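You operate a simulated robot arm through the tools that you are given. There is no shell and no other tool. Be economical: measure what you need, move in short steps, check, and stop when the job is done.

Carry out the task below with a simulated two-armed robot. There is one attempt and no reset: what you move stays moved.

TASK
Take the yellow wipe of the sensor bench and leave it on the bench. Pick up the clear dust canister with one hand, pass it to the other hand and put it on the shelf under the steel table on wheels. Take the grey wipe and put it on the worktop of the splice bench. Fetch the yellow leader bracket and set it on the shelf under the steel table on wheels. Take the leak marker and leave it on the light box. Put the yellow flag marker on the grey plate with a black sheet on the surface of the steel table on wheels. Take the grey sheet one on the worktop of the long grey bench and put it away on the worktop of the splice bench. Do these in any order. Set down upright: clear dust canister, yellow leader bracket, leak marker, yellow flag marker.

Only the result counts: the job must be done as asked and must still hold three seconds after the hand-in. Knocking over, shifting, dropping, spilling or breaking anything else fails it. Flat cloth is picked up by pressing the open fingertips on it (5 to 10 N) and closing them slowly along it; thin cloth reads only 2 to 8 mm in the jaws.

THE ROBOT
Two 7-joint arms with two-finger parallel grippers on one trunk, on a base that drives. Base frame: it is fixed to the floor where the robot stands at the start and does not move with it; the origin is under the middle of the robot, x ahead of it, y to its left, z up; the surface under the hand at the start is at about z = 0.85. Lengths are in m, angles in rad, forces in N, time in s.
The left shoulder is at the start at [0.082, 0.174, 1.158], the right one opposite. With the tool pointing down near the work surface each hand reaches from about 0.3 to 0.72 m from the robot's upright axis, wherever it stands, measured 20 degrees to its own side. Places, roughly: bench [0.6, 1.2, 0.8]; clear dust canister [-2.25, -9.25, 0.75]; grey plate with a black sheet [-2, -8.5, 0.75]; grey sheet one [3, -10.25, 0.75]; grey wipe (10x7x3 cm) [-2.1, -10, 0.8]; leak marker [-2.25, -8, 0.75]; light box (12x15 cm) [-1.92, -5.7, 0.9]; shelf under the steel table on wheels [-2.2, -8.4, 0.3]; worktop of the splice bench [-2.1, -5.2, 0.8]; yellow flag marker [-2, -5.5, 0.75]; yellow leader bracket [-2, -10.75, 0.75]; yellow wipe of the sensor bench (10x7x3 cm) [0.5, 0, 0.9]. Payload 3.6 kg a hand.
The tool frame of a hand sits at the grasp point between the pads (the TCP): z along the fingers, y along the line on which they close. The tips reach 0.03 m beyond it. The gripper opens to 0.11 m. The fingers are 0.02 m wide and 0.01 m thick; the gripper's body (0.048 by 0.112 m) begins 0.055 m behind the TCP.
Orientation is that of the tool frame in the base frame, as a unit quaternion [x, y, z, w]. With the fingers straight down and closing along the base's y, the tool's x points along the base's -x, its y along +y and its z along -z.

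THE INTERFACE
- The arms move only by the tool drive_tool. It takes "left_commands", "right_commands" or both (then of equal length, played together; a hand with none holds still); each is one flat list of numbers, 6 for each row, row after row: the shift along the tool's x, y, z in cm, then the turn, a rotation vector about the tool's x, y, z in rad. In form: [tx, ty, tz, rx, ry, rz, tx, ty, tz, rx, ry, rz, ...]. A call has 1 to 8 rows; each row shifts and turns the commanded pose from where the row before left it, along the tool's axes as they then stand. "left_jaw" and "right_jaw" are, for a hand that has rows, the finger opening in cm, from 0 to 11, set as the call begins (left out, the last holds). Each row takes 0.2 s and may step no farther than 0.05 m and 0.15 rad from the row before; otherwise, or with a gripper value out of range, the whole call is refused. A pose out of reach is approached as far as the arm can. The call stops where the force on the tool passes 40 N (or 10 N more than at its start, if that is more) or the arm is blocked; 0.2 s more then pass. Each finger travels about 0.153 m/s and halts on what it meets, pressing with about 22 N; the grip force reading is that of the motor and also rises with nothing between the fingers. The clock runs only during rows and for 0.2 s after the last one: add rows that do not move to give the fingers time. It gives the time, the measured TCP pose, the force on the tool (base axes), the opening and the grip force at its end, in the units of the frame above (readings bear some noise), with the torque about the TCP (base axes, N m) and any sound that the robot's microphone picked up.
- Cameras (640 x 400 px; columns grow to the right, rows downward): "scene" is now at [0.1709, 0.0009, 1.3195]; the picture's right is [0.03, -1.00, -0.00], its down [-0.70, -0.02, -0.71] and it looks along [0.71, 0.02, -0.70] (base axes); focal length 247 px, centre (320, 200). "left" rides on the left gripper at [0.072, -0.017, -0.103] in its tool frame; the picture's right is [0.23, 0.97, 0.00], its down [-0.76, 0.18, -0.62] and it looks along [-0.61, 0.14, 0.78] (tool axes); focal length 222 px, centre (320, 200). "right" rides on the right gripper at [0.072, 0.017, -0.103] in its tool frame; the picture's right is [-0.23, 0.97, 0.00], its down [-0.76, -0.18, -0.62] and it looks along [-0.61, -0.14, 0.78] (tool axes); focal length 222 px, centre (320, 200). There is no depth. A picture from a camera that has moved, and an enlarged one, comes with that camera's place and axes in the base frame and with its lens.
- grab_frame(camera): a new picture of that camera. It takes no simulated time.
- move_column(by): slides the trunk up (or, below 0, down) by that many m; the arms and the scene camera ride with it, the base frame stays. It gives what a move gives, with no picture.
- steer(legs): drives the robot by 1 to 6 legs, each [ahead, left, turn to the left] in m, m and rad, along the robot's own axes; the way and the turn of a leg run together, so that a leg with both is an arc; at most 1.5 m and 3.142 rad a leg. The arms and the cameras ride along, it lands a little off, and it stops where it bumps. It gives what a move gives.
- aim_head(pan, tilt): turns the head with the scene camera to pan (to the left, within 1.501 rad either way) and tilt (down, from -0.506 to 1.204), counted from straight ahead of the robot. It gives what a move gives.
- close_up(camera, box): a new picture of the part [left, top, right, bottom] of that camera's present view, enlarged. It takes no simulated time.
- finish_job(): hands the job in; it is judged then, once.

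Go step by step. Nothing tells you exact positions but the pictures and the camera data: compare them with the known pose of the tool, close in by small moves and look again before you grip or let go. The budget is 217 turns and 220 pictures, counting those below and the enlarged ones. Unless the task says otherwise, let go and move clear before handing in.

The tools are called after ">>>" as name(argument=value, ...) on one line, values as JSON. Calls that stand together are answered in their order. drive_tool: Moves the arms, as the interface text tells. Its arguments: {"type":"object","properties":{"left_commands":{"type":"array"},"left_jaw":{"type":"number"},"right_commands":{"type":"array"},"right_jaw":{"type":"number"}},"required":[]} The other tools are called the same way: move_column (by) slides the trunk up or down; steer (legs) drives the base; aim_head (pan, tilt) turns the head that bears the scene camera; grab_frame (camera) takes a picture; close_up (camera, box) takes an enlarged picture of a part of a camera's view; finish_job () hands the job in.

At the start:

```text
time_s: 0.0
left_position: [0.2761, 0.0708, 1.1603]
left_orientation: [0.0, 1.0, -0.001, 0.0]
left_contact_force: [-0.5, 0.0, -0.2]
left_torque: [0.03, 0.03, -0.03]
left_gripper_width: 0.1101
left_finger_force: 0.1
right_position: [0.3478, -0.2219, 1.0756]
right_orientation: [0.0, 1.0, 0.0, 0.0]
right_contact_force: [-0.2, 0.2, -0.6]
right_torque: [0.04, 0.01, 0.02]
right_gripper_width: 0.1101
right_finger_force: 0.0
trunk travel left (down, up): [-0.275, 0.488]
robot x, y, heading: [-0.0021, 0.0018, -0.003]
head pan, tilt: [0.033, 0.778]
```

scene: 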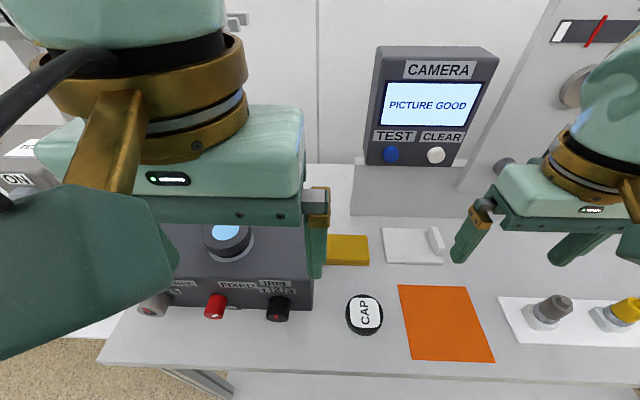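
right: 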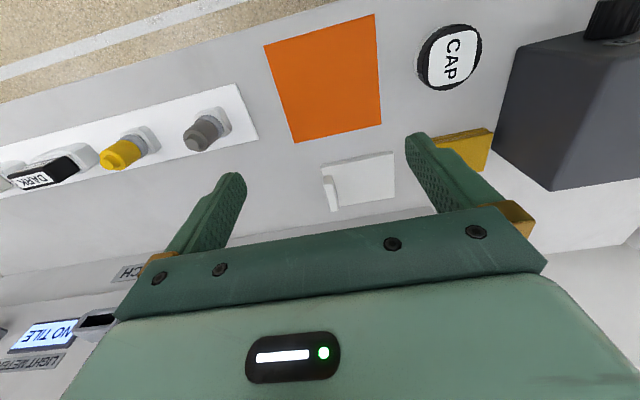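
left: 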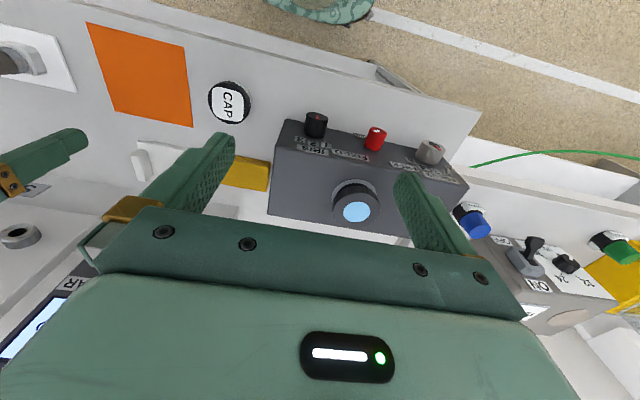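

The yellow wipe lies just right of the grey device box, partly hidden by the left hand. I'll look around with the head first.

>>> aim_head(pan=1.1, tilt=0.6)

>>> grab_frame(camera="scene")

>>> close_up(camera="right", box=[300, 60, 640, 260])

```text
time_s: 1.3
left_position: [0.2761, 0.0702, 1.1611]
left_orientation: [0.0, 1.0, -0.001, 0.0]
left_contact_force: [-0.3, 0.4, -0.7]
left_torque: [-0.01, 0.02, 0.01]
left_gripper_width: 0.1101
left_finger_force: 0.0
right_position: [0.3462, -0.2229, 1.0747]
right_orientation: [0.0, 1.0, -0.001, 0.0]
right_contact_force: [-0.8, 0.4, 0.4]
right_torque: [-0.04, 0.0, -0.02]
right_gripper_width: 0.1096
right_finger_force: 0.0
trunk travel left (down, up): [-0.275, 0.488]
robot x, y, heading: [0.0009, 0.0009, 0.002]
head pan, tilt: [1.1, 0.6]
```

```text
216 pictures are left
camera scene: at [0.1295, 0.0769, 1.3347], right [0.89, -0.45, 0.0], down [-0.26, -0.5, -0.82], along [0.37, 0.73, -0.57], focal length 247 px, centre (320, 200)
```

scene: 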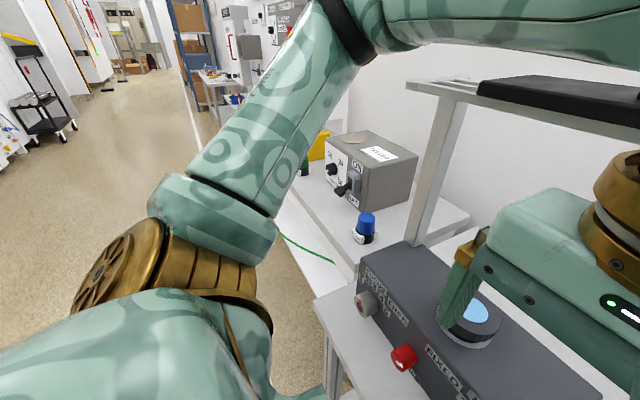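

```text
1.88 times, centred on (470, 160) of right
camera zoom: at [0.2746, -0.2047, 1.1796], right [0.23, 0.97, 0.0], down [0.76, -0.18, 0.62], along [0.61, -0.14, -0.78], focal length 418 px, centre (38, 275)
```

zoom: 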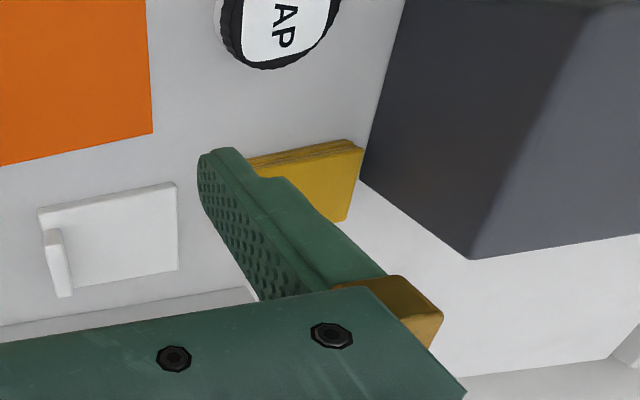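

The wipe spans about x 0.445–0.515, y −0.097–0.003 with the top near z 0.88. I'll turn the right hand 90° so it closes along x and move it over the wipe.

>>> drive_tool(right_commands=[0, 0, 0, 0, 0, -0.15, 0, 0, 0, 0, 0, -0.15, 0, 0, 0, 0, 0, -0.15, 0, 0, 0, 0, 0, -0.15, 0, 0, 0, 0, 0, -0.15, 0, 0, 0, 0, 0, -0.15, 0, 0, 0, 0, 0, -0.15, 0, 0, 0, 0, 0, -0.15], left_commands=[0, 2, 0, 0, 0, 0, 0, 2, 0, 0, 0, 0, 0, 2, 0, 0, 0, 0, 0, 2, 0, 0, 0, 0, 0, 2, 0, 0, 0, 0, 0, 0, 0, 0, 0, 0, 0, 0, 0, 0, 0, 0, 0, 0, 0, 0, 0, 0])

>>> drive_tool(right_commands=[0, 0, 0, 0, 0, -0.15, 0, 0, 0, 0, 0, -0.15, 0, 0, 0, 0, 0, -0.0708, -3.52, -2.66, 0, 0, 0, 0, -3.52, -2.66, 0, 0, 0, 0, -3.52, -2.66, 0, 0, 0, 0, -3.52, -2.66, 0, 0, 0, 0, -3.52, -2.66, 0, 0, 0, 0])

>>> grab_frame(camera="right")

>>> aim_head(pan=0, tilt=0.8)

>>> grab_frame(camera="scene")

```text
time_s: 3.1
left_position: [0.2762, 0.1711, 1.1608]
left_orientation: [0.0, 1.0, 0.0, 0.0]
left_contact_force: [-0.4, 0.2, -0.1]
left_torque: [0.02, -0.02, 0.03]
left_gripper_width: 0.11
left_finger_force: 0.2
right_position: [0.3254, -0.1918, 0.9887]
right_orientation: [-0.495, 0.868, -0.01, 0.019]
right_contact_force: [-0.4, 0.3, -0.5]
right_torque: [0.02, 0.01, 0.01]
right_gripper_width: 0.1101
right_finger_force: 0.1
right hand out of reach, approached as far as the arm can: row 4, 5, 6, 7, 8
trunk travel left (down, up): [-0.275, 0.488]
robot x, y, heading: [0.0018, -0.001, 0.0]
head pan, tilt: [1.1, 0.6]
```

```text
time_s: 4.9
left_position: [0.276, 0.1716, 1.1611]
left_orientation: [0.0, 1.0, 0.0, 0.0]
left_contact_force: [0.0, 0.2, -0.3]
left_torque: [-0.02, 0.02, -0.01]
left_gripper_width: 0.11
left_finger_force: 0.0
right_position: [0.3449, -0.1623, 0.964]
right_orientation: [-0.561, 0.827, -0.016, 0.023]
right_contact_force: [-0.2, 0.4, -0.2]
right_torque: [-0.02, 0.05, 0.0]
right_gripper_width: 0.11
right_finger_force: 0.0
right hand out of reach, approached as far as the arm can: row 1, 2, 3, 4, 5, 6, 7, 8
trunk travel left (down, up): [-0.275, 0.488]
robot x, y, heading: [-0.0031, 0.0004, -0.001]
head pan, tilt: [1.1, 0.6]
```

```text
214 pictures are left
camera right: at [0.2977, -0.2224, 1.0647], right [-0.82, 0.57, -0.05], down [0.41, 0.64, 0.65], along [0.4, 0.51, -0.76], focal length 222 px, centre (320, 200)
```

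right: 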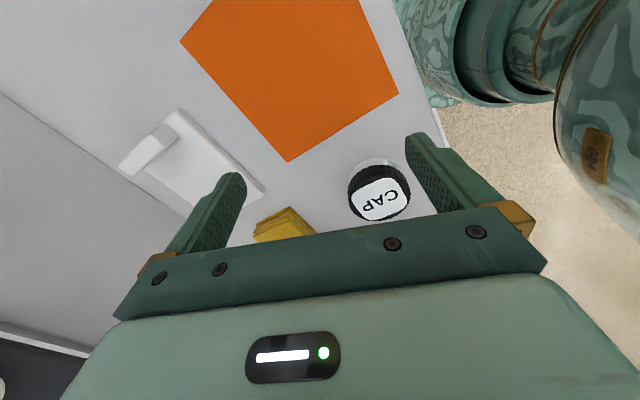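

```text
time_s: 6.2
left_position: [0.2769, 0.1725, 1.1608]
left_orientation: [-0.001, 1.0, 0.0, 0.0]
left_contact_force: [0.3, 0.6, 0.0]
left_torque: [0.03, -0.01, 0.01]
left_gripper_width: 0.1098
left_finger_force: 0.1
right_position: [0.3454, -0.1628, 0.9646]
right_orientation: [-0.56, 0.828, -0.016, 0.024]
right_contact_force: [0.3, -1.0, -0.2]
right_torque: [0.01, 0.0, 0.01]
right_gripper_width: 0.1099
right_finger_force: 0.1
trunk travel left (down, up): [-0.275, 0.488]
robot x, y, heading: [-0.001, -0.0015, -0.002]
head pan, tilt: [0.0, 0.799]
```

```text
213 pictures are left
camera scene: at [0.17, -0.0016, 1.3179], right [0.0, -1.0, 0.0], down [-0.72, 0.0, -0.7], along [0.7, 0.0, -0.72], focal length 247 px, centre (320, 200)
```

scene: 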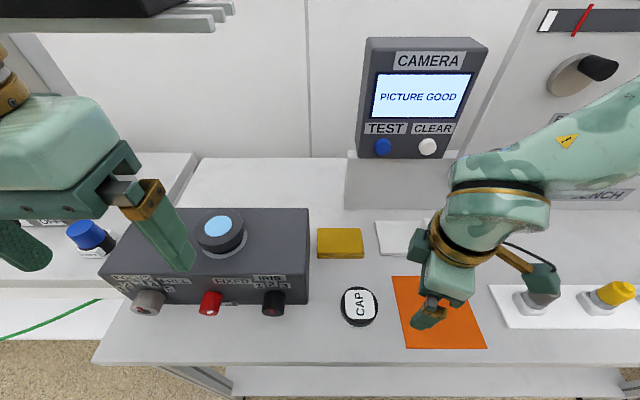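

The right wrist cannot take that turn well, so I'll bring it back and use the left hand instead, turned the other way so its camera stays off the device.

>>> drive_tool(right_commands=[0, 0, -2, 0, 0, 0.15, 0, 0, -2, 0, 0, 0.15, 0, 0, -2, 0, 0, 0.15, 0, 0, -2, 0, 0, 0.15, 0, 0, -2, 0, 0, 0.15, 0, 0, -2, 0, 0, 0.15, 0, 0, 0, 0, 0, 0.15, 0, 0, 0, 0, 0, 0.15])

```text
time_s: 8.0
left_position: [0.2769, 0.1711, 1.1608]
left_orientation: [0.0, 1.0, 0.0, -0.001]
left_contact_force: [-0.2, 0.0, -0.2]
left_torque: [0.04, 0.05, -0.02]
left_gripper_width: 0.11
left_finger_force: 0.1
right_position: [0.3394, -0.1635, 1.0839]
right_orientation: [-0.001, 1.0, 0.001, 0.022]
right_contact_force: [0.7, -0.2, 0.3]
right_torque: [-0.02, 0.0, 0.01]
right_gripper_width: 0.1101
right_finger_force: 0.2
trunk travel left (down, up): [-0.275, 0.488]
robot x, y, heading: [-0.0027, 0.0016, 0.003]
head pan, tilt: [0.0, 0.799]
```

The right hand is back. Now I'll clear it to the right and turn the left hand by −90° while moving forward.

>>> drive_tool(right_commands=[0, -4, 0, 0, 0, 0, 0, -4, 0, 0, 0, 0, 0, -4, 0, 0, 0, 0, 0, -4, 0, 0, 0, 0, 0, 0, 0, 0, 0, 0, 0, 0, 0, 0, 0, 0, 0, 0, 0, 0, 0, 0, 0, 0, 0, 0, 0, 0], left_commands=[-4, -2, 0, 0, 0, 0, -4, -2, 0, 0, 0, 0, -4, -2, 0, 0, 0, 0, 0, 0, 0, 0, 0, -0.15, 0, 0, 0, 0, 0, -0.15, 0, 0, 0, 0, 0, -0.15, 0, 0, 0, 0, 0, -0.15, 0, 0, 0, 0, 0, -0.15])

>>> drive_tool(left_commands=[0, 0, 0, 0, 0, -0.15, 0, 0, 0, 0, 0, -0.15, 0, 0, 0, 0, 0, -0.15, 0, 0, 0, 0, 0, -0.15, 0, 0, 0, 0, 0, -0.15, 0, 0, 0, 0, 0, -0.0708])

>>> grab_frame(camera="left")

```text
time_s: 8.7
left_position: [0.357, 0.1295, 1.1617]
left_orientation: [-0.001, 1.0, 0.005, -0.008]
left_contact_force: [-36.6, 18.0, 5.7]
left_torque: [-2.19, -4.45, 0.58]
left_gripper_width: 0.11
left_finger_force: 0.1
right_position: [0.3396, -0.2531, 1.0844]
right_orientation: [-0.003, 1.0, 0.0, 0.022]
right_contact_force: [1.1, 0.0, -0.9]
right_torque: [0.11, 0.09, 0.01]
right_gripper_width: 0.11
right_finger_force: 0.1
trunk travel left (down, up): [-0.275, 0.488]
robot x, y, heading: [0.0014, -0.0039, 0.004]
head pan, tilt: [0.0, 0.799]
stopped in row 3 (left hand): the force on the tool passed its limit at 93 N (the readings are from after the stop); the commanded pose is now the measured one
```

```text
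time_s: 10.1
left_position: [0.3568, 0.1281, 1.1622]
left_orientation: [-0.401, 0.916, 0.007, -0.004]
left_contact_force: [-13.5, -7.5, 1.2]
left_torque: [0.96, -1.6, -0.3]
left_gripper_width: 0.11
left_finger_force: 0.0
right_position: [0.3391, -0.2536, 1.0846]
right_orientation: [-0.003, 1.0, 0.001, 0.022]
right_contact_force: [-0.1, -0.4, 1.0]
right_torque: [0.01, -0.02, -0.01]
right_gripper_width: 0.11
right_finger_force: 0.0
trunk travel left (down, up): [-0.275, 0.488]
robot x, y, heading: [0.0001, -0.0008, 0.001]
head pan, tilt: [0.0, 0.799]
```

```text
212 pictures are left
camera left: at [0.3218, 0.0616, 1.2639], right [-0.87, 0.49, 0.02], down [0.39, 0.67, 0.63], along [0.3, 0.55, -0.78], focal length 222 px, centre (320, 200)
```

left: 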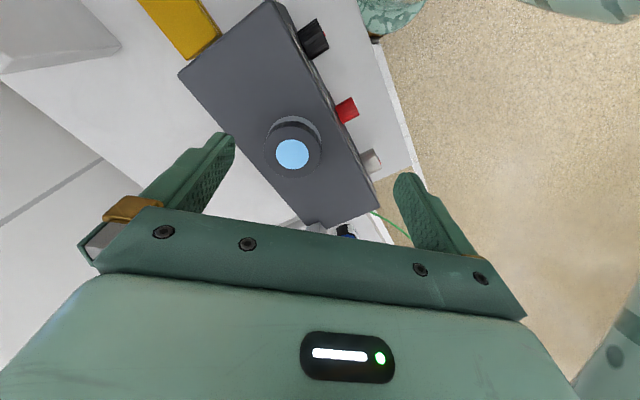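

The left arm hit the overhead shelf on the left and is still touching it. I'll back off and look.

>>> drive_tool(left_commands=[2.7, 2.95, 0, 0, 0, 0, 1.35, 1.5, 0, 0, 0, 0])

>>> aim_head(pan=0.3, tilt=0.2)

>>> grab_frame(camera="scene")

```text
time_s: 10.7
left_position: [0.3002, 0.1286, 1.1617]
left_orientation: [-0.4, 0.916, 0.007, -0.005]
left_contact_force: [-1.3, -0.4, 0.2]
left_torque: [-0.01, 0.02, -0.03]
left_gripper_width: 0.1101
left_finger_force: 0.1
right_position: [0.3412, -0.253, 1.0838]
right_orientation: [-0.003, 1.0, -0.001, 0.02]
right_contact_force: [0.9, -0.7, 0.5]
right_torque: [0.01, 0.0, 0.01]
right_gripper_width: 0.11
right_finger_force: 0.0
trunk travel left (down, up): [-0.275, 0.488]
robot x, y, heading: [-0.0009, -0.0014, 0.0]
head pan, tilt: [0.0, 0.799]
```

```text
time_s: 11.7
left_position: [0.2993, 0.1285, 1.1623]
left_orientation: [-0.4, 0.917, 0.006, -0.005]
left_contact_force: [-0.1, 0.3, 0.5]
left_torque: [0.01, -0.02, 0.04]
left_gripper_width: 0.11
left_finger_force: 0.0
right_position: [0.3411, -0.2533, 1.0839]
right_orientation: [-0.003, 1.0, 0.0, 0.022]
right_contact_force: [-0.7, 0.0, 0.6]
right_torque: [0.02, -0.03, 0.0]
right_gripper_width: 0.11
right_finger_force: 0.1
trunk travel left (down, up): [-0.275, 0.488]
robot x, y, heading: [0.0027, 0.0018, -0.002]
head pan, tilt: [0.3, 0.201]
```

```text
211 pictures are left
camera scene: at [0.1784, 0.026, 1.3714], right [0.3, -0.95, 0.0], down [-0.19, -0.06, -0.98], along [0.94, 0.29, -0.2], focal length 247 px, centre (320, 200)
```

scene: 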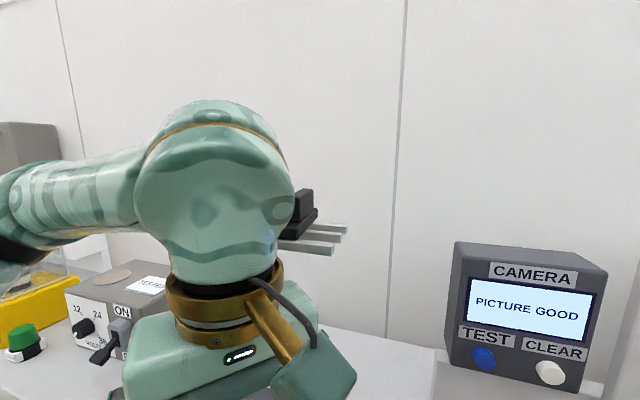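

The shelf end is at about y 0.08, z 1.27, so the left arm is cramped here. Shifting the base to the right would let the left arm reach straight ahead; I'll check the right side first.

>>> aim_head(pan=-1.0, tilt=0.6)

>>> grab_frame(camera="scene")

```text
time_s: 13.2
left_position: [0.3, 0.128, 1.1621]
left_orientation: [-0.4, 0.916, 0.006, -0.004]
left_contact_force: [0.4, 0.3, -0.2]
left_torque: [0.01, 0.02, 0.02]
left_gripper_width: 0.11
left_finger_force: 0.0
right_position: [0.3415, -0.252, 1.0847]
right_orientation: [-0.003, 1.0, 0.0, 0.022]
right_contact_force: [0.3, 1.1, -0.2]
right_torque: [-0.03, 0.0, -0.03]
right_gripper_width: 0.1102
right_finger_force: 0.0
trunk travel left (down, up): [-0.275, 0.488]
robot x, y, heading: [0.0006, 0.0009, 0.002]
head pan, tilt: [-1.0, 0.6]
```

```text
210 pictures are left
camera scene: at [0.1373, -0.0759, 1.3348], right [-0.84, -0.54, 0.0], down [-0.31, 0.47, -0.83], along [0.45, -0.69, -0.56], focal length 247 px, centre (320, 200)
```

scene: 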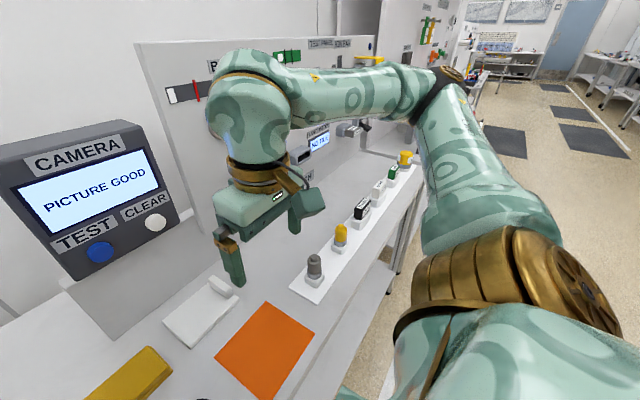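

The aisle on the right is clear. I'll slide the base 0.35 m to the right and finish the left wrist turn.

>>> steer(legs=[[0, -0.33, 0]])

>>> drive_tool(left_commands=[0, 0, 1, 0, 0, -0.15, 0, 0, 1, 0, 0, -0.15, 0, 0, 1, 0, 0, -0.15, 0, 0, 1, 0, 0, -0.15, 0, 0, 1, 0, 0, -0.145])

>>> aim_head(pan=0.4, tilt=0.7)

>>> grab_frame(camera="scene")

>>> grab_frame(camera="left")

```text
time_s: 15.4
left_position: [0.301, -0.2013, 1.1619]
left_orientation: [-0.4, 0.916, 0.008, -0.005]
left_contact_force: [-0.1, -0.6, -0.5]
left_torque: [0.02, 0.01, 0.01]
left_gripper_width: 0.1099
left_finger_force: 0.0
right_position: [0.3416, -0.5821, 1.084]
right_orientation: [-0.003, 1.0, 0.001, 0.022]
right_contact_force: [0.1, 0.1, 0.0]
right_torque: [0.03, 0.02, 0.01]
right_gripper_width: 0.1097
right_finger_force: 0.1
trunk travel left (down, up): [-0.275, 0.488]
robot x, y, heading: [0.0027, -0.33, 0.001]
head pan, tilt: [-1.0, 0.6]
```

```text
time_s: 16.6
left_position: [0.2998, -0.1999, 1.1126]
left_orientation: [-0.707, 0.707, 0.008, -0.002]
left_contact_force: [0.1, -0.2, 0.5]
left_torque: [0.0, -0.01, -0.01]
left_gripper_width: 0.1102
left_finger_force: 0.0
right_position: [0.3431, -0.5823, 1.0852]
right_orientation: [-0.002, 1.0, 0.0, 0.021]
right_contact_force: [0.1, 0.3, -0.1]
right_torque: [0.0, 0.01, 0.0]
right_gripper_width: 0.1099
right_finger_force: 0.1
trunk travel left (down, up): [-0.275, 0.488]
robot x, y, heading: [-0.0017, -0.3277, -0.001]
head pan, tilt: [-1.0, 0.6]
```

```text
time_s: 18.1
left_position: [0.2999, -0.1996, 1.1121]
left_orientation: [-0.706, 0.708, 0.007, -0.002]
left_contact_force: [0.5, 0.2, 0.1]
left_torque: [0.02, 0.04, -0.03]
left_gripper_width: 0.1102
left_finger_force: 0.0
right_position: [0.3413, -0.5818, 1.0843]
right_orientation: [-0.002, 1.0, 0.0, 0.022]
right_contact_force: [0.2, 0.5, -0.2]
right_torque: [0.03, 0.0, -0.01]
right_gripper_width: 0.1098
right_finger_force: 0.1
trunk travel left (down, up): [-0.275, 0.488]
robot x, y, heading: [0.0038, -0.3257, 0.006]
head pan, tilt: [0.4, 0.7]
```

```text
209 pictures are left
camera scene: at [0.1684, -0.2982, 1.3261], right [0.39, -0.92, 0.0], down [-0.59, -0.25, -0.76], along [0.7, 0.3, -0.64], focal length 247 px, centre (320, 200)
```

scene: 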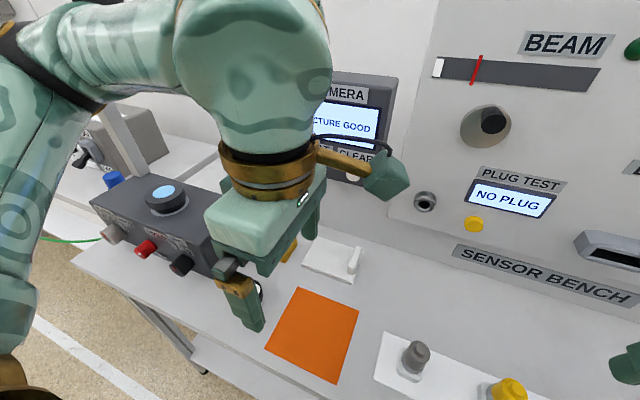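

```text
208 pictures are left
camera left: at [0.3182, -0.2741, 1.2134], right [-0.97, -0.22, 0.01], down [-0.17, 0.76, 0.63], along [-0.15, 0.61, -0.77], focal length 222 px, centre (320, 200)
```

left: 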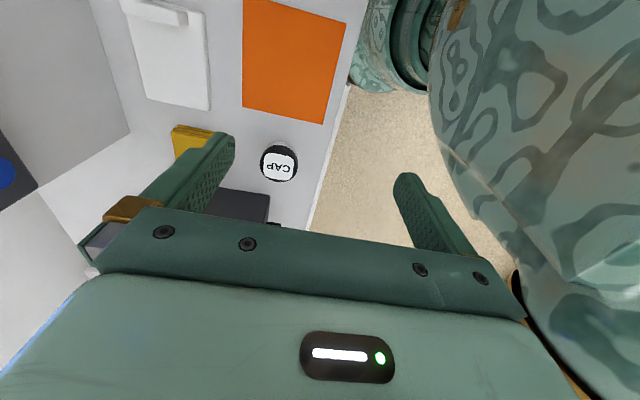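

Now the left hand goes over the wipe.

>>> drive_tool(left_commands=[-2.6, -2.92, 1, 0, 0, 0, -2.6, -2.92, 1, 0, 0, 0, -2.6, -2.92, 1, 0, 0, 0, -2.6, -2.92, 1, 0, 0, 0, -2.6, -2.92, 1, 0, 0, 0, -2.6, -2.92, 1, 0, 0, 0])

>>> grab_frame(camera="left")

>>> grab_frame(camera="scene")

```text
time_s: 19.5
left_position: [0.4751, -0.0443, 1.0508]
left_orientation: [-0.706, 0.708, 0.008, -0.002]
left_contact_force: [0.3, 0.1, 0.2]
left_torque: [0.01, 0.0, 0.01]
left_gripper_width: 0.1102
left_finger_force: 0.1
right_position: [0.3432, -0.5801, 1.085]
right_orientation: [-0.003, 1.0, 0.0, 0.021]
right_contact_force: [-0.4, -0.4, 0.1]
right_torque: [0.03, 0.04, -0.02]
right_gripper_width: 0.11
right_finger_force: 0.0
trunk travel left (down, up): [-0.275, 0.488]
robot x, y, heading: [0.0049, -0.3273, 0.004]
head pan, tilt: [0.4, 0.7]
```

```text
207 pictures are left
camera left: at [0.4929, -0.1177, 1.152], right [-0.97, -0.22, 0.01], down [-0.17, 0.76, 0.63], along [-0.15, 0.61, -0.77], focal length 222 px, centre (320, 200)
```

left: 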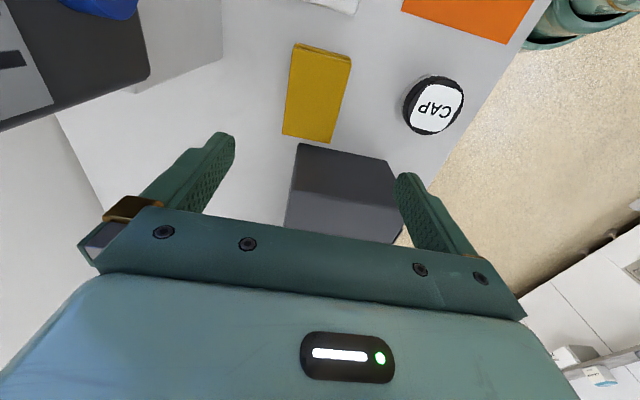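

```text
206 pictures are left
camera scene: at [0.169, -0.2976, 1.326], right [0.39, -0.92, 0.0], down [-0.59, -0.25, -0.76], along [0.7, 0.3, -0.64], focal length 247 px, centre (320, 200)
```

scene: 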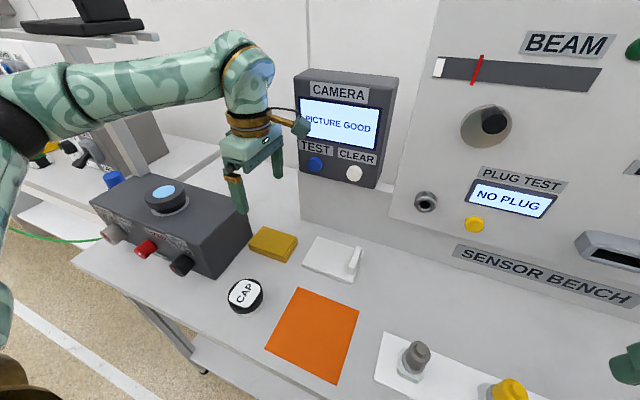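

The wipe centre comes out at (0.479, −0.046), under the hand. I'll descend with the jaws open.

>>> drive_tool(left_commands=[0.1, -0.4, 4, 0, 0, 0, 0, 0, 4, 0, 0, 0, 0, 0, 4, 0, 0, 0, 0, 0, 2.5, 0, 0, 0, 0, 0, 1.2, 0, 0, 0])

>>> grab_frame(camera="left")

>>> grab_frame(camera="scene")

```text
time_s: 20.7
left_position: [0.476, -0.0434, 0.8931]
left_orientation: [-0.707, 0.708, 0.009, -0.002]
left_contact_force: [1.1, 0.2, -0.2]
left_torque: [-0.02, -0.01, -0.02]
left_gripper_width: 0.1099
left_finger_force: 0.0
right_position: [0.3419, -0.5807, 1.0834]
right_orientation: [-0.002, 1.0, 0.001, 0.022]
right_contact_force: [-0.3, -0.2, -0.9]
right_torque: [0.03, 0.01, 0.01]
right_gripper_width: 0.1103
right_finger_force: 0.1
trunk travel left (down, up): [-0.275, 0.488]
robot x, y, heading: [0.001, -0.3292, -0.001]
head pan, tilt: [0.4, 0.7]
```

```text
205 pictures are left
camera left: at [0.4944, -0.1169, 0.9946], right [-0.97, -0.23, 0.01], down [-0.17, 0.76, 0.63], along [-0.15, 0.61, -0.77], focal length 222 px, centre (320, 200)
```

left: 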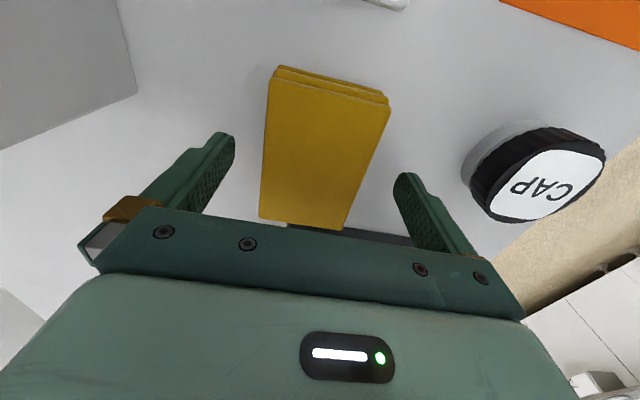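

```text
204 pictures are left
camera scene: at [0.1686, -0.298, 1.3261], right [0.39, -0.92, 0.0], down [-0.59, -0.25, -0.76], along [0.7, 0.3, -0.64], focal length 247 px, centre (320, 200)
```

scene: 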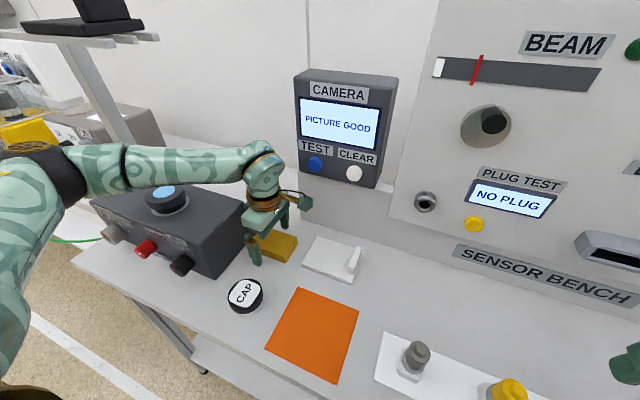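

The fingers straddle the wipe. I'll go a little lower, watching the force.

>>> drive_tool(left_commands=[0, 0, 0.5, 0, 0, 0, 0, 0, 0, 0, 0, 0])

>>> drive_tool(left_commands=[0, 0, 0.5, 0, 0, 0, 0, 0, 0, 0, 0, 0])

```text
time_s: 21.3
left_position: [0.4762, -0.0432, 0.8899]
left_orientation: [-0.706, 0.708, 0.009, -0.002]
left_contact_force: [-0.8, 0.4, 0.0]
left_torque: [0.02, -0.05, 0.03]
left_gripper_width: 0.1098
left_finger_force: 0.1
right_position: [0.3412, -0.5818, 1.0835]
right_orientation: [-0.003, 1.0, 0.0, 0.022]
right_contact_force: [0.3, -0.5, -0.4]
right_torque: [-0.02, 0.0, -0.03]
right_gripper_width: 0.1099
right_finger_force: 0.1
trunk travel left (down, up): [-0.275, 0.488]
robot x, y, heading: [0.0014, -0.3279, 0.004]
head pan, tilt: [0.4, 0.7]
```

```text
time_s: 21.9
left_position: [0.4772, -0.0438, 0.8829]
left_orientation: [-0.706, 0.708, 0.008, -0.002]
left_contact_force: [-0.6, 0.3, 0.2]
left_torque: [-0.01, -0.02, -0.01]
left_gripper_width: 0.11
left_finger_force: 0.0
right_position: [0.3424, -0.5807, 1.0845]
right_orientation: [-0.003, 1.0, 0.0, 0.021]
right_contact_force: [0.4, -1.1, -0.1]
right_torque: [0.0, 0.01, 0.02]
right_gripper_width: 0.11
right_finger_force: 0.0
trunk travel left (down, up): [-0.275, 0.488]
robot x, y, heading: [0.0055, -0.3297, 0.004]
head pan, tilt: [0.4, 0.7]
```

Tips are at about 0.853; closing on the wipe now.

>>> drive_tool(left_commands=[0, 0, 0, 0, 0, 0, 0, 0, 0, 0, 0, 0, 0, 0, 0, 0, 0, 0, 0, 0, 0, 0, 0, 0], left_jaw=3)

>>> drive_tool(left_commands=[0, 0, -2, 0, 0, 0, 0, 0, -4, 0, 0, 0, 0, 0, -4, 0, 0, 0, 0, 0, -4, 0, 0, 0])

>>> grab_frame(camera="left")

```text
time_s: 22.9
left_position: [0.4757, -0.0433, 0.8837]
left_orientation: [-0.706, 0.708, 0.008, -0.002]
left_contact_force: [0.5, 0.1, 0.2]
left_torque: [0.0, -0.03, 0.01]
left_gripper_width: 0.0649
left_finger_force: 21.9
right_position: [0.3417, -0.5818, 1.0822]
right_orientation: [-0.002, 1.0, 0.001, 0.022]
right_contact_force: [-0.1, 0.0, -0.3]
right_torque: [0.03, 0.01, -0.01]
right_gripper_width: 0.1102
right_finger_force: 0.1
trunk travel left (down, up): [-0.275, 0.488]
robot x, y, heading: [0.0007, -0.329, 0.003]
head pan, tilt: [0.4, 0.7]
```

```text
time_s: 23.9
left_position: [0.4768, -0.0461, 1.0225]
left_orientation: [-0.706, 0.708, 0.008, -0.002]
left_contact_force: [-0.3, 0.4, -0.5]
left_torque: [-0.01, -0.02, -0.01]
left_gripper_width: 0.065
left_finger_force: 21.4
right_position: [0.3405, -0.5828, 1.084]
right_orientation: [-0.003, 1.0, 0.0, 0.022]
right_contact_force: [-1.1, 0.2, 0.0]
right_torque: [0.02, -0.02, 0.01]
right_gripper_width: 0.11
right_finger_force: 0.0
trunk travel left (down, up): [-0.275, 0.488]
robot x, y, heading: [0.0038, -0.3317, 0.002]
head pan, tilt: [0.4, 0.7]
```

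```text
203 pictures are left
camera left: at [0.4957, -0.1193, 1.1252], right [-0.97, -0.22, 0.01], down [-0.17, 0.76, 0.63], along [-0.15, 0.61, -0.77], focal length 222 px, centre (320, 200)
```

left: 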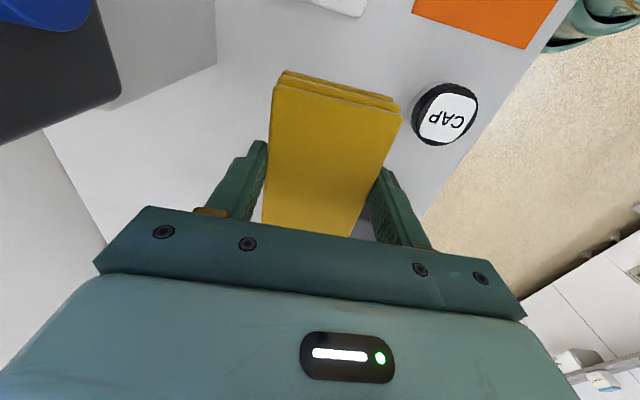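

The wipe is held (6.5 cm). I'll retract the arm, back off and drive left toward the next bench.

>>> drive_tool(left_commands=[2.6, 3, -1, 0, 0, 0, 2.6, 3, -1, 0, 0, 0, 2.6, 3, -1, 0, 0, 0, 2.6, 3, -1, 0, 0, 0, 2.6, 3, -1, 0, 0, 0, 2.6, 3, -1, 0, 0, 0])

>>> steer(legs=[[-0.35, 0, 0], [0, 1.3, 0]])

>>> aim_head(pan=0.0, tilt=0.5)

>>> grab_frame(camera="scene")

```text
time_s: 25.3
left_position: [0.2969, -0.2009, 1.084]
left_orientation: [-0.707, 0.707, 0.008, -0.002]
left_contact_force: [0.1, -0.4, -0.2]
left_torque: [0.01, 0.02, -0.02]
left_gripper_width: 0.065
left_finger_force: 21.9
right_position: [0.3416, -0.5819, 1.0838]
right_orientation: [-0.002, 1.0, 0.001, 0.022]
right_contact_force: [-0.1, 0.3, -0.1]
right_torque: [0.03, 0.03, 0.0]
right_gripper_width: 0.1101
right_finger_force: 0.0
trunk travel left (down, up): [-0.275, 0.488]
robot x, y, heading: [-0.0005, -0.3303, 0.002]
head pan, tilt: [0.4, 0.7]
```

```text
time_s: 33.7
left_position: [-0.058, 1.0959, 1.0841]
left_orientation: [-0.707, 0.708, 0.008, -0.002]
left_contact_force: [0.2, 0.9, 0.2]
left_torque: [-0.02, 0.05, 0.0]
left_gripper_width: 0.065
left_finger_force: 21.7
right_position: [-0.0143, 0.7146, 1.0844]
right_orientation: [-0.004, 1.0, 0.0, 0.022]
right_contact_force: [-0.5, 0.5, 0.0]
right_torque: [0.0, 0.05, 0.01]
right_gripper_width: 0.1099
right_finger_force: 0.1
trunk travel left (down, up): [-0.275, 0.488]
robot x, y, heading: [-0.3551, 0.9661, 0.007]
head pan, tilt: [0.4, 0.7]
```

```text
time_s: 34.6
left_position: [-0.0575, 1.0955, 1.083]
left_orientation: [-0.706, 0.708, 0.008, -0.002]
left_contact_force: [-0.3, 0.8, 0.0]
left_torque: [0.0, -0.01, 0.01]
left_gripper_width: 0.0645
left_finger_force: 22.0
right_position: [-0.0137, 0.7142, 1.0844]
right_orientation: [-0.004, 1.0, 0.0, 0.022]
right_contact_force: [-0.2, 1.1, 0.5]
right_torque: [-0.04, 0.01, 0.02]
right_gripper_width: 0.1103
right_finger_force: 0.1
trunk travel left (down, up): [-0.275, 0.488]
robot x, y, heading: [-0.3578, 0.9651, 0.007]
head pan, tilt: [0.0, 0.499]
```

```text
202 pictures are left
camera scene: at [-0.175, 0.9649, 1.3438], right [0.01, -1.0, 0.0], down [-0.48, 0.0, -0.88], along [0.88, 0.0, -0.48], focal length 247 px, centre (320, 200)
```

scene: 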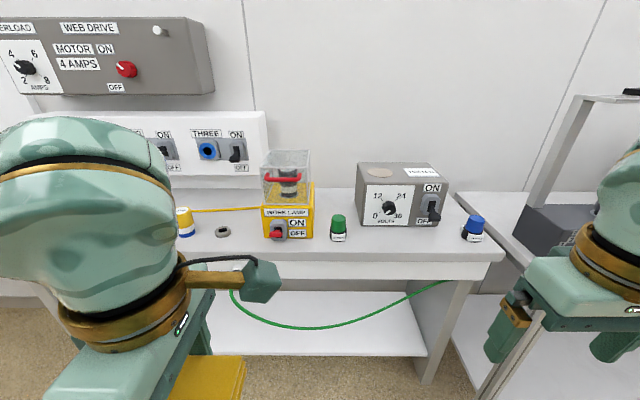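

The bench carries a lamp, a green push button, a grey box and a blue knob; the front area between green and blue (about x 0.49, y 0.67) is free. I'll drive there.

>>> steer(legs=[[0, -0.36, 0], [0.24, 0, 0]])

>>> aim_head(pan=0.0, tilt=0.7)

>>> grab_frame(camera="scene")

>>> grab_frame(camera="left")

```text
time_s: 38.3
left_position: [0.1848, 0.737, 1.0827]
left_orientation: [-0.706, 0.708, 0.008, -0.002]
left_contact_force: [-0.5, 0.1, -1.0]
left_torque: [-0.01, -0.02, 0.0]
left_gripper_width: 0.0649
left_finger_force: 22.0
right_position: [0.2282, 0.3555, 1.0847]
right_orientation: [-0.004, 1.0, -0.001, 0.021]
right_contact_force: [-0.2, 0.8, -0.3]
right_torque: [-0.01, 0.02, 0.0]
right_gripper_width: 0.1102
right_finger_force: 0.0
trunk travel left (down, up): [-0.275, 0.488]
robot x, y, heading: [-0.1145, 0.607, 0.001]
head pan, tilt: [0.0, 0.499]
```

```text
time_s: 39.0
left_position: [0.1825, 0.737, 1.0844]
left_orientation: [-0.706, 0.708, 0.008, -0.002]
left_contact_force: [0.3, 0.7, -0.6]
left_torque: [-0.01, 0.04, -0.02]
left_gripper_width: 0.0648
left_finger_force: 21.8
right_position: [0.2271, 0.3559, 1.084]
right_orientation: [-0.004, 1.0, -0.001, 0.022]
right_contact_force: [0.0, -0.4, 1.0]
right_torque: [-0.01, 0.01, -0.01]
right_gripper_width: 0.1101
right_finger_force: 0.0
trunk travel left (down, up): [-0.275, 0.488]
robot x, y, heading: [-0.1122, 0.6066, -0.004]
head pan, tilt: [0.0, 0.7]
```

```text
201 pictures are left
camera scene: at [0.0602, 0.6062, 1.3262], right [0.0, -1.0, 0.0], down [-0.64, 0.0, -0.77], along [0.77, 0.0, -0.64], focal length 247 px, centre (320, 200)
```

scene: 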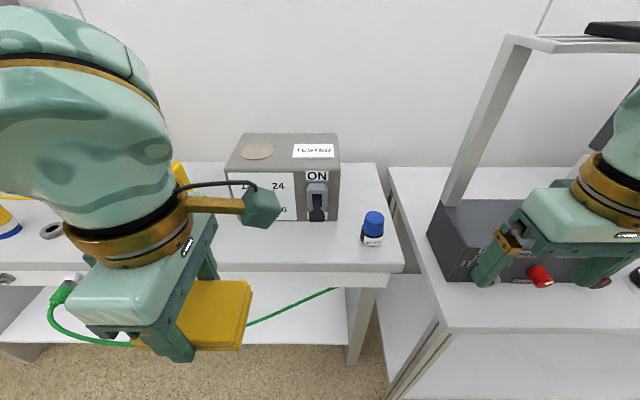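

```text
200 pictures are left
camera left: at [0.2016, 0.6635, 1.1857], right [-0.97, -0.23, 0.01], down [-0.17, 0.76, 0.63], along [-0.15, 0.61, -0.77], focal length 222 px, centre (320, 200)
```

left: 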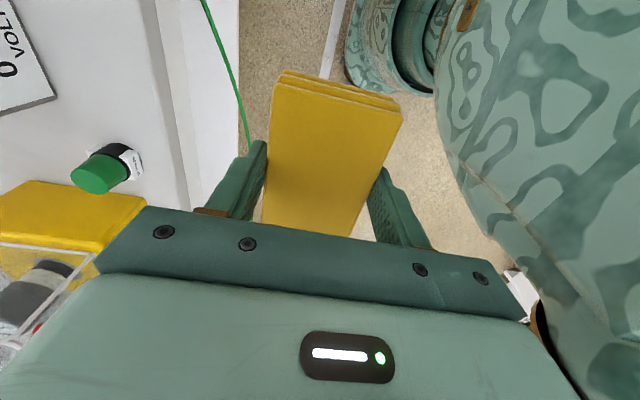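

Free area: x 0.45–0.59, y 0.5–0.85. I'll move the wipe over (0.515, 0.68).

>>> drive_tool(left_commands=[0.7, -4.15, 0, 0, 0, 0, 0.7, -4.15, 0, 0, 0, 0, 0.7, -4.15, 0, 0, 0, 0, 0.7, -4.15, 0, 0, 0, 0, 0.7, -4.15, 0, 0, 0, 0, 0.7, -4.15, 0, 0, 0, 0, 0.7, -4.15, 0, 0, 0, 0, 0.7, -4.15, 0, 0, 0, 0])

>>> drive_tool(left_commands=[0, 0, 4, 0, 0, 0, 0, 0, 4, 0, 0, 0, 0, 0, 4, 0, 0, 0, 0, 0, 3, 0, 0, 0])

>>> grab_frame(camera="scene")

>>> grab_frame(camera="left")

```text
time_s: 40.8
left_position: [0.5169, 0.6792, 1.0782]
left_orientation: [-0.705, 0.709, 0.009, -0.002]
left_contact_force: [0.3, 0.6, -0.9]
left_torque: [0.02, 0.04, 0.01]
left_gripper_width: 0.0648
left_finger_force: 22.3
right_position: [0.2273, 0.3541, 1.0843]
right_orientation: [-0.004, 1.0, 0.002, 0.021]
right_contact_force: [1.0, -0.4, 0.3]
right_torque: [0.0, 0.01, -0.01]
right_gripper_width: 0.1102
right_finger_force: 0.1
trunk travel left (down, up): [-0.275, 0.488]
robot x, y, heading: [-0.1137, 0.6061, 0.004]
head pan, tilt: [0.0, 0.7]
```

```text
time_s: 41.2
left_position: [0.5154, 0.6807, 1.0491]
left_orientation: [0.707, -0.707, -0.002, 0.001]
left_contact_force: [-9.5, 2.3, 13.0]
left_torque: [0.43, -0.05, 0.18]
left_gripper_width: 0.065
left_finger_force: 22.1
right_position: [0.2269, 0.356, 1.0837]
right_orientation: [-0.003, 1.0, 0.0, 0.022]
right_contact_force: [0.1, -0.2, -0.5]
right_torque: [0.03, 0.01, -0.03]
right_gripper_width: 0.11
right_finger_force: 0.0
trunk travel left (down, up): [-0.275, 0.488]
robot x, y, heading: [-0.1138, 0.6043, 0.004]
head pan, tilt: [0.0, 0.7]
stopped in row 2 (left hand): the force on the tool passed its limit at 58 N (the readings are from after the stop); the commanded pose is now the measured one
```

```text
199 pictures are left
camera scene: at [0.0592, 0.6061, 1.3264], right [0.01, -1.0, 0.0], down [-0.64, 0.0, -0.77], along [0.77, 0.0, -0.64], focal length 247 px, centre (320, 200)
```

scene: 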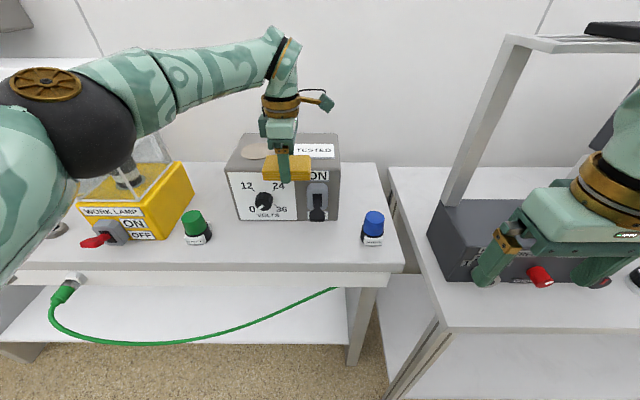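

```text
198 pictures are left
camera left: at [0.5334, 0.6079, 1.1524], right [-0.97, -0.23, 0.0], down [-0.18, 0.76, 0.63], along [-0.15, 0.61, -0.78], focal length 222 px, centre (320, 200)
```

left: 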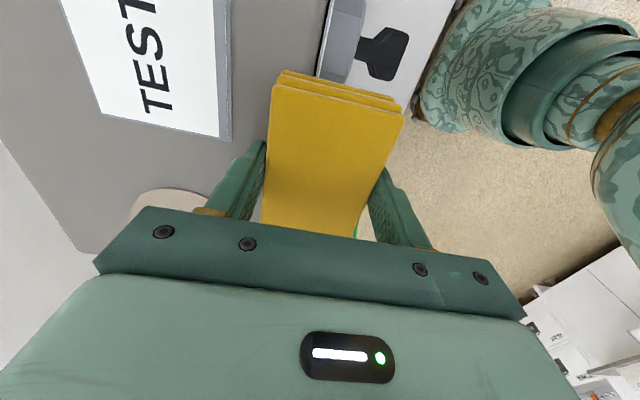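

The wipe touched the grey box top: the bench is really at z≈0.85 and the box front at x≈0.546. The box hasn't moved. I'll lift, come back 5 cm and lower in front of it.

>>> drive_tool(left_commands=[0, 0, -3, 0, 0, 0, 0, 2.5, -1, 0, 0, 0, 0, 2.5, 0, 0, 0, 0])

>>> grab_frame(camera="left")

>>> grab_frame(camera="scene")

```text
time_s: 42.0
left_position: [0.4674, 0.6806, 1.0893]
left_orientation: [-0.706, 0.708, 0.003, 0.0]
left_contact_force: [0.6, 0.7, 0.3]
left_torque: [0.02, -0.04, 0.02]
left_gripper_width: 0.0651
left_finger_force: 21.8
right_position: [0.2275, 0.3564, 1.0838]
right_orientation: [-0.004, 1.0, 0.0, 0.021]
right_contact_force: [0.4, 0.0, 0.2]
right_torque: [-0.01, -0.03, 0.01]
right_gripper_width: 0.1099
right_finger_force: 0.1
trunk travel left (down, up): [-0.275, 0.488]
robot x, y, heading: [-0.1145, 0.6091, 0.004]
head pan, tilt: [0.0, 0.7]
```

```text
197 pictures are left
camera left: at [0.4842, 0.6078, 1.1902], right [-0.97, -0.23, 0.0], down [-0.17, 0.76, 0.63], along [-0.14, 0.61, -0.78], focal length 222 px, centre (320, 200)
```

left: 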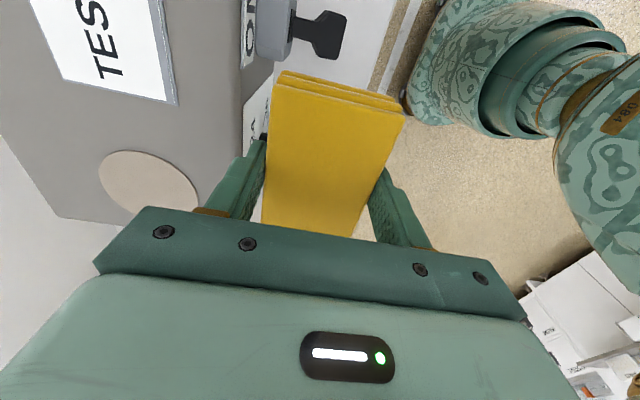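

```text
196 pictures are left
camera scene: at [0.0602, 0.6064, 1.3261], right [0.0, -1.0, 0.0], down [-0.64, 0.0, -0.76], along [0.76, 0.0, -0.64], focal length 247 px, centre (320, 200)
```

scene: 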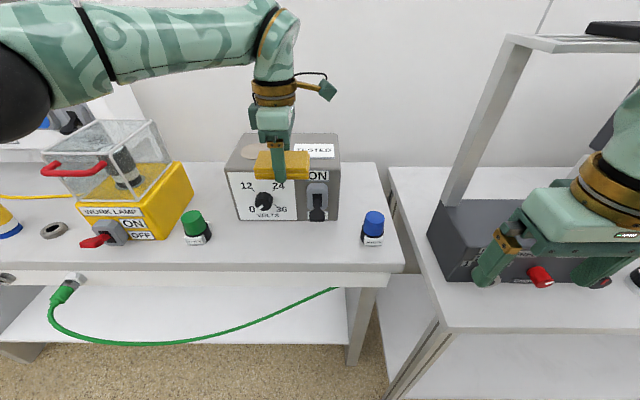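

The box's switch lever sticks out near y 0.615, so I'll use y 0.735, x 0.45, then lower.

>>> drive_tool(left_commands=[-2.7, 0.9, 0, 0, 0, 0, -2.7, 0.9, 0, 0, 0, 0, 0, 0, 4, 0, 0, 0, 0, 0, 4, 0, 0, 0, 0, 0, 4, 0, 0, 0])

>>> grab_frame(camera="left")

>>> grab_frame(camera="scene")

```text
time_s: 43.2
left_position: [0.4505, 0.7347, 0.9673]
left_orientation: [-0.707, 0.707, 0.003, -0.001]
left_contact_force: [1.0, 0.0, 0.7]
left_torque: [0.01, 0.02, -0.01]
left_gripper_width: 0.0648
left_finger_force: 21.9
right_position: [0.2289, 0.3563, 1.0829]
right_orientation: [-0.003, 1.0, 0.001, 0.022]
right_contact_force: [0.2, 1.0, 0.0]
right_torque: [0.0, 0.01, 0.01]
right_gripper_width: 0.11
right_finger_force: 0.1
trunk travel left (down, up): [-0.275, 0.488]
robot x, y, heading: [-0.1132, 0.6093, 0.004]
head pan, tilt: [0.0, 0.7]
```

```text
195 pictures are left
camera left: at [0.4674, 0.6616, 1.0701], right [-0.97, -0.23, 0.0], down [-0.17, 0.76, 0.63], along [-0.15, 0.61, -0.78], focal length 222 px, centre (320, 200)
```

left: 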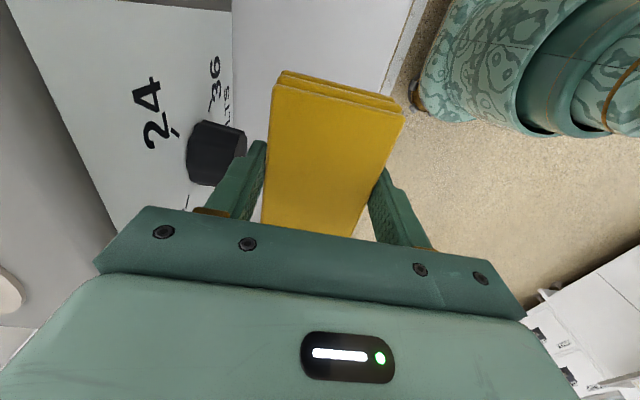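

```text
194 pictures are left
camera scene: at [0.0613, 0.6065, 1.3259], right [0.01, -1.0, 0.0], down [-0.65, 0.0, -0.76], along [0.76, 0.0, -0.65], focal length 247 px, centre (320, 200)
```

scene: 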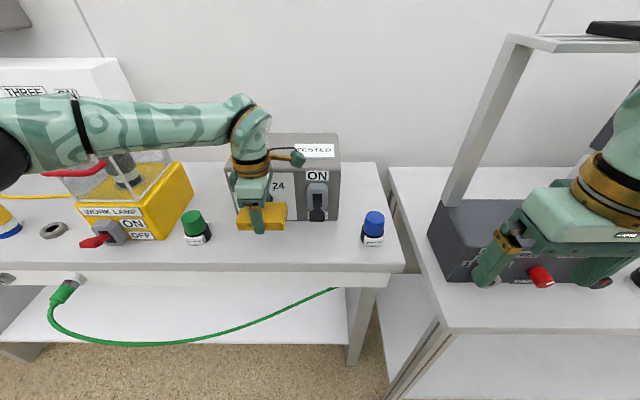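

The dial would be in the way when opening; I'll shift 7.5 cm further left (y 0.81), still clear of the green button, then lower.

>>> drive_tool(left_commands=[-2.5, 0.1, -1, 0, 0, 0, -2.5, 0.1, 0, 0, 0, 0, -2.3, 0.1, 0, 0, 0, 0, 0, 0, 4, 0, 0, 0, 0, 0, 2.5, 0, 0, 0])

>>> grab_frame(camera="scene")

>>> grab_frame(camera="left")

```text
time_s: 44.4
left_position: [0.446, 0.8093, 0.9143]
left_orientation: [-0.707, 0.708, 0.003, 0.001]
left_contact_force: [-0.3, -1.0, -0.8]
left_torque: [0.02, -0.01, -0.02]
left_gripper_width: 0.0648
left_finger_force: 22.2
right_position: [0.2271, 0.3549, 1.0845]
right_orientation: [-0.004, 1.0, 0.0, 0.021]
right_contact_force: [0.0, -0.5, -0.6]
right_torque: [0.01, -0.04, -0.01]
right_gripper_width: 0.1101
right_finger_force: 0.0
trunk travel left (down, up): [-0.275, 0.488]
robot x, y, heading: [-0.1117, 0.6104, 0.007]
head pan, tilt: [0.0, 0.7]
```

```text
193 pictures are left
camera scene: at [0.0604, 0.6067, 1.3261], right [0.01, -1.0, 0.0], down [-0.64, 0.0, -0.76], along [0.76, 0.0, -0.64], focal length 247 px, centre (320, 200)
```

scene: 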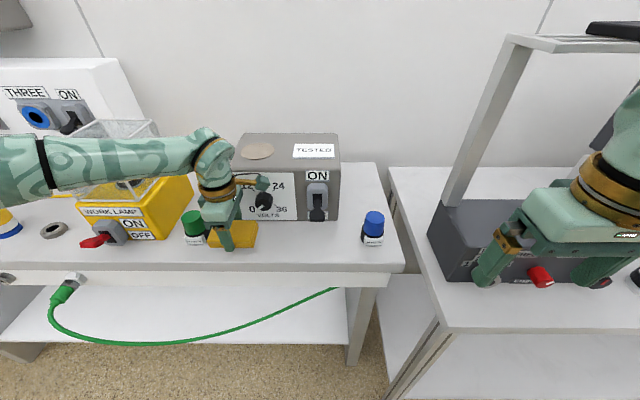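

```text
192 pictures are left
camera left: at [0.4636, 0.736, 1.0163], right [-0.97, -0.23, 0.0], down [-0.17, 0.76, 0.63], along [-0.14, 0.61, -0.78], focal length 222 px, centre (320, 200)
```

left: 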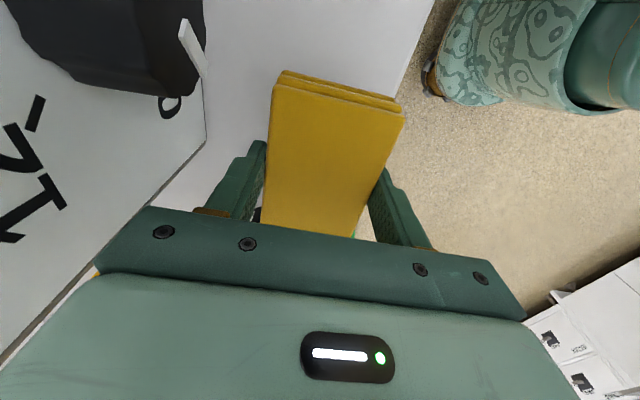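

The wipe clears the green button by about 2 cm and the bench edge by 1 cm. Lowering to contact.

>>> drive_tool(left_commands=[0, -0.4, 2, 0, 0, 0, 0, 0, 0.5, 0, 0, 0, 0, 0, 0, 0, 0, 0])

>>> grab_frame(camera="scene")

```text
time_s: 45.2
left_position: [0.4498, 0.8083, 0.8879]
left_orientation: [-0.707, 0.707, 0.003, 0.0]
left_contact_force: [0.1, 0.0, 0.7]
left_torque: [-0.02, -0.01, -0.02]
left_gripper_width: 0.0649
left_finger_force: 22.2
right_position: [0.2273, 0.3561, 1.0835]
right_orientation: [-0.003, 1.0, 0.0, 0.02]
right_contact_force: [0.2, 0.1, 0.2]
right_torque: [-0.03, 0.01, 0.05]
right_gripper_width: 0.1099
right_finger_force: 0.1
trunk travel left (down, up): [-0.275, 0.488]
robot x, y, heading: [-0.1135, 0.6106, 0.004]
head pan, tilt: [0.0, 0.7]
```

```text
191 pictures are left
camera scene: at [0.0607, 0.6065, 1.3261], right [0.01, -1.0, 0.0], down [-0.64, 0.0, -0.76], along [0.76, 0.0, -0.64], focal length 247 px, centre (320, 200)
```

scene: 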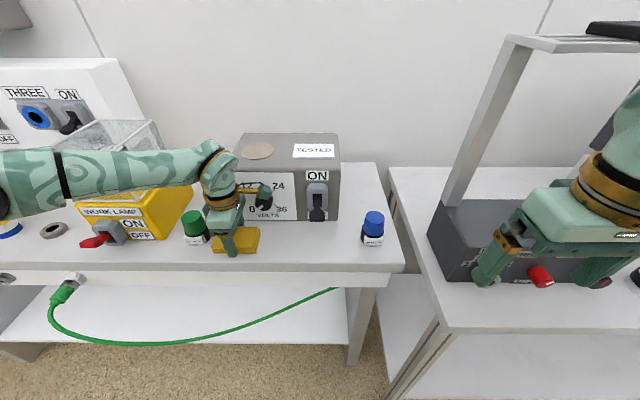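

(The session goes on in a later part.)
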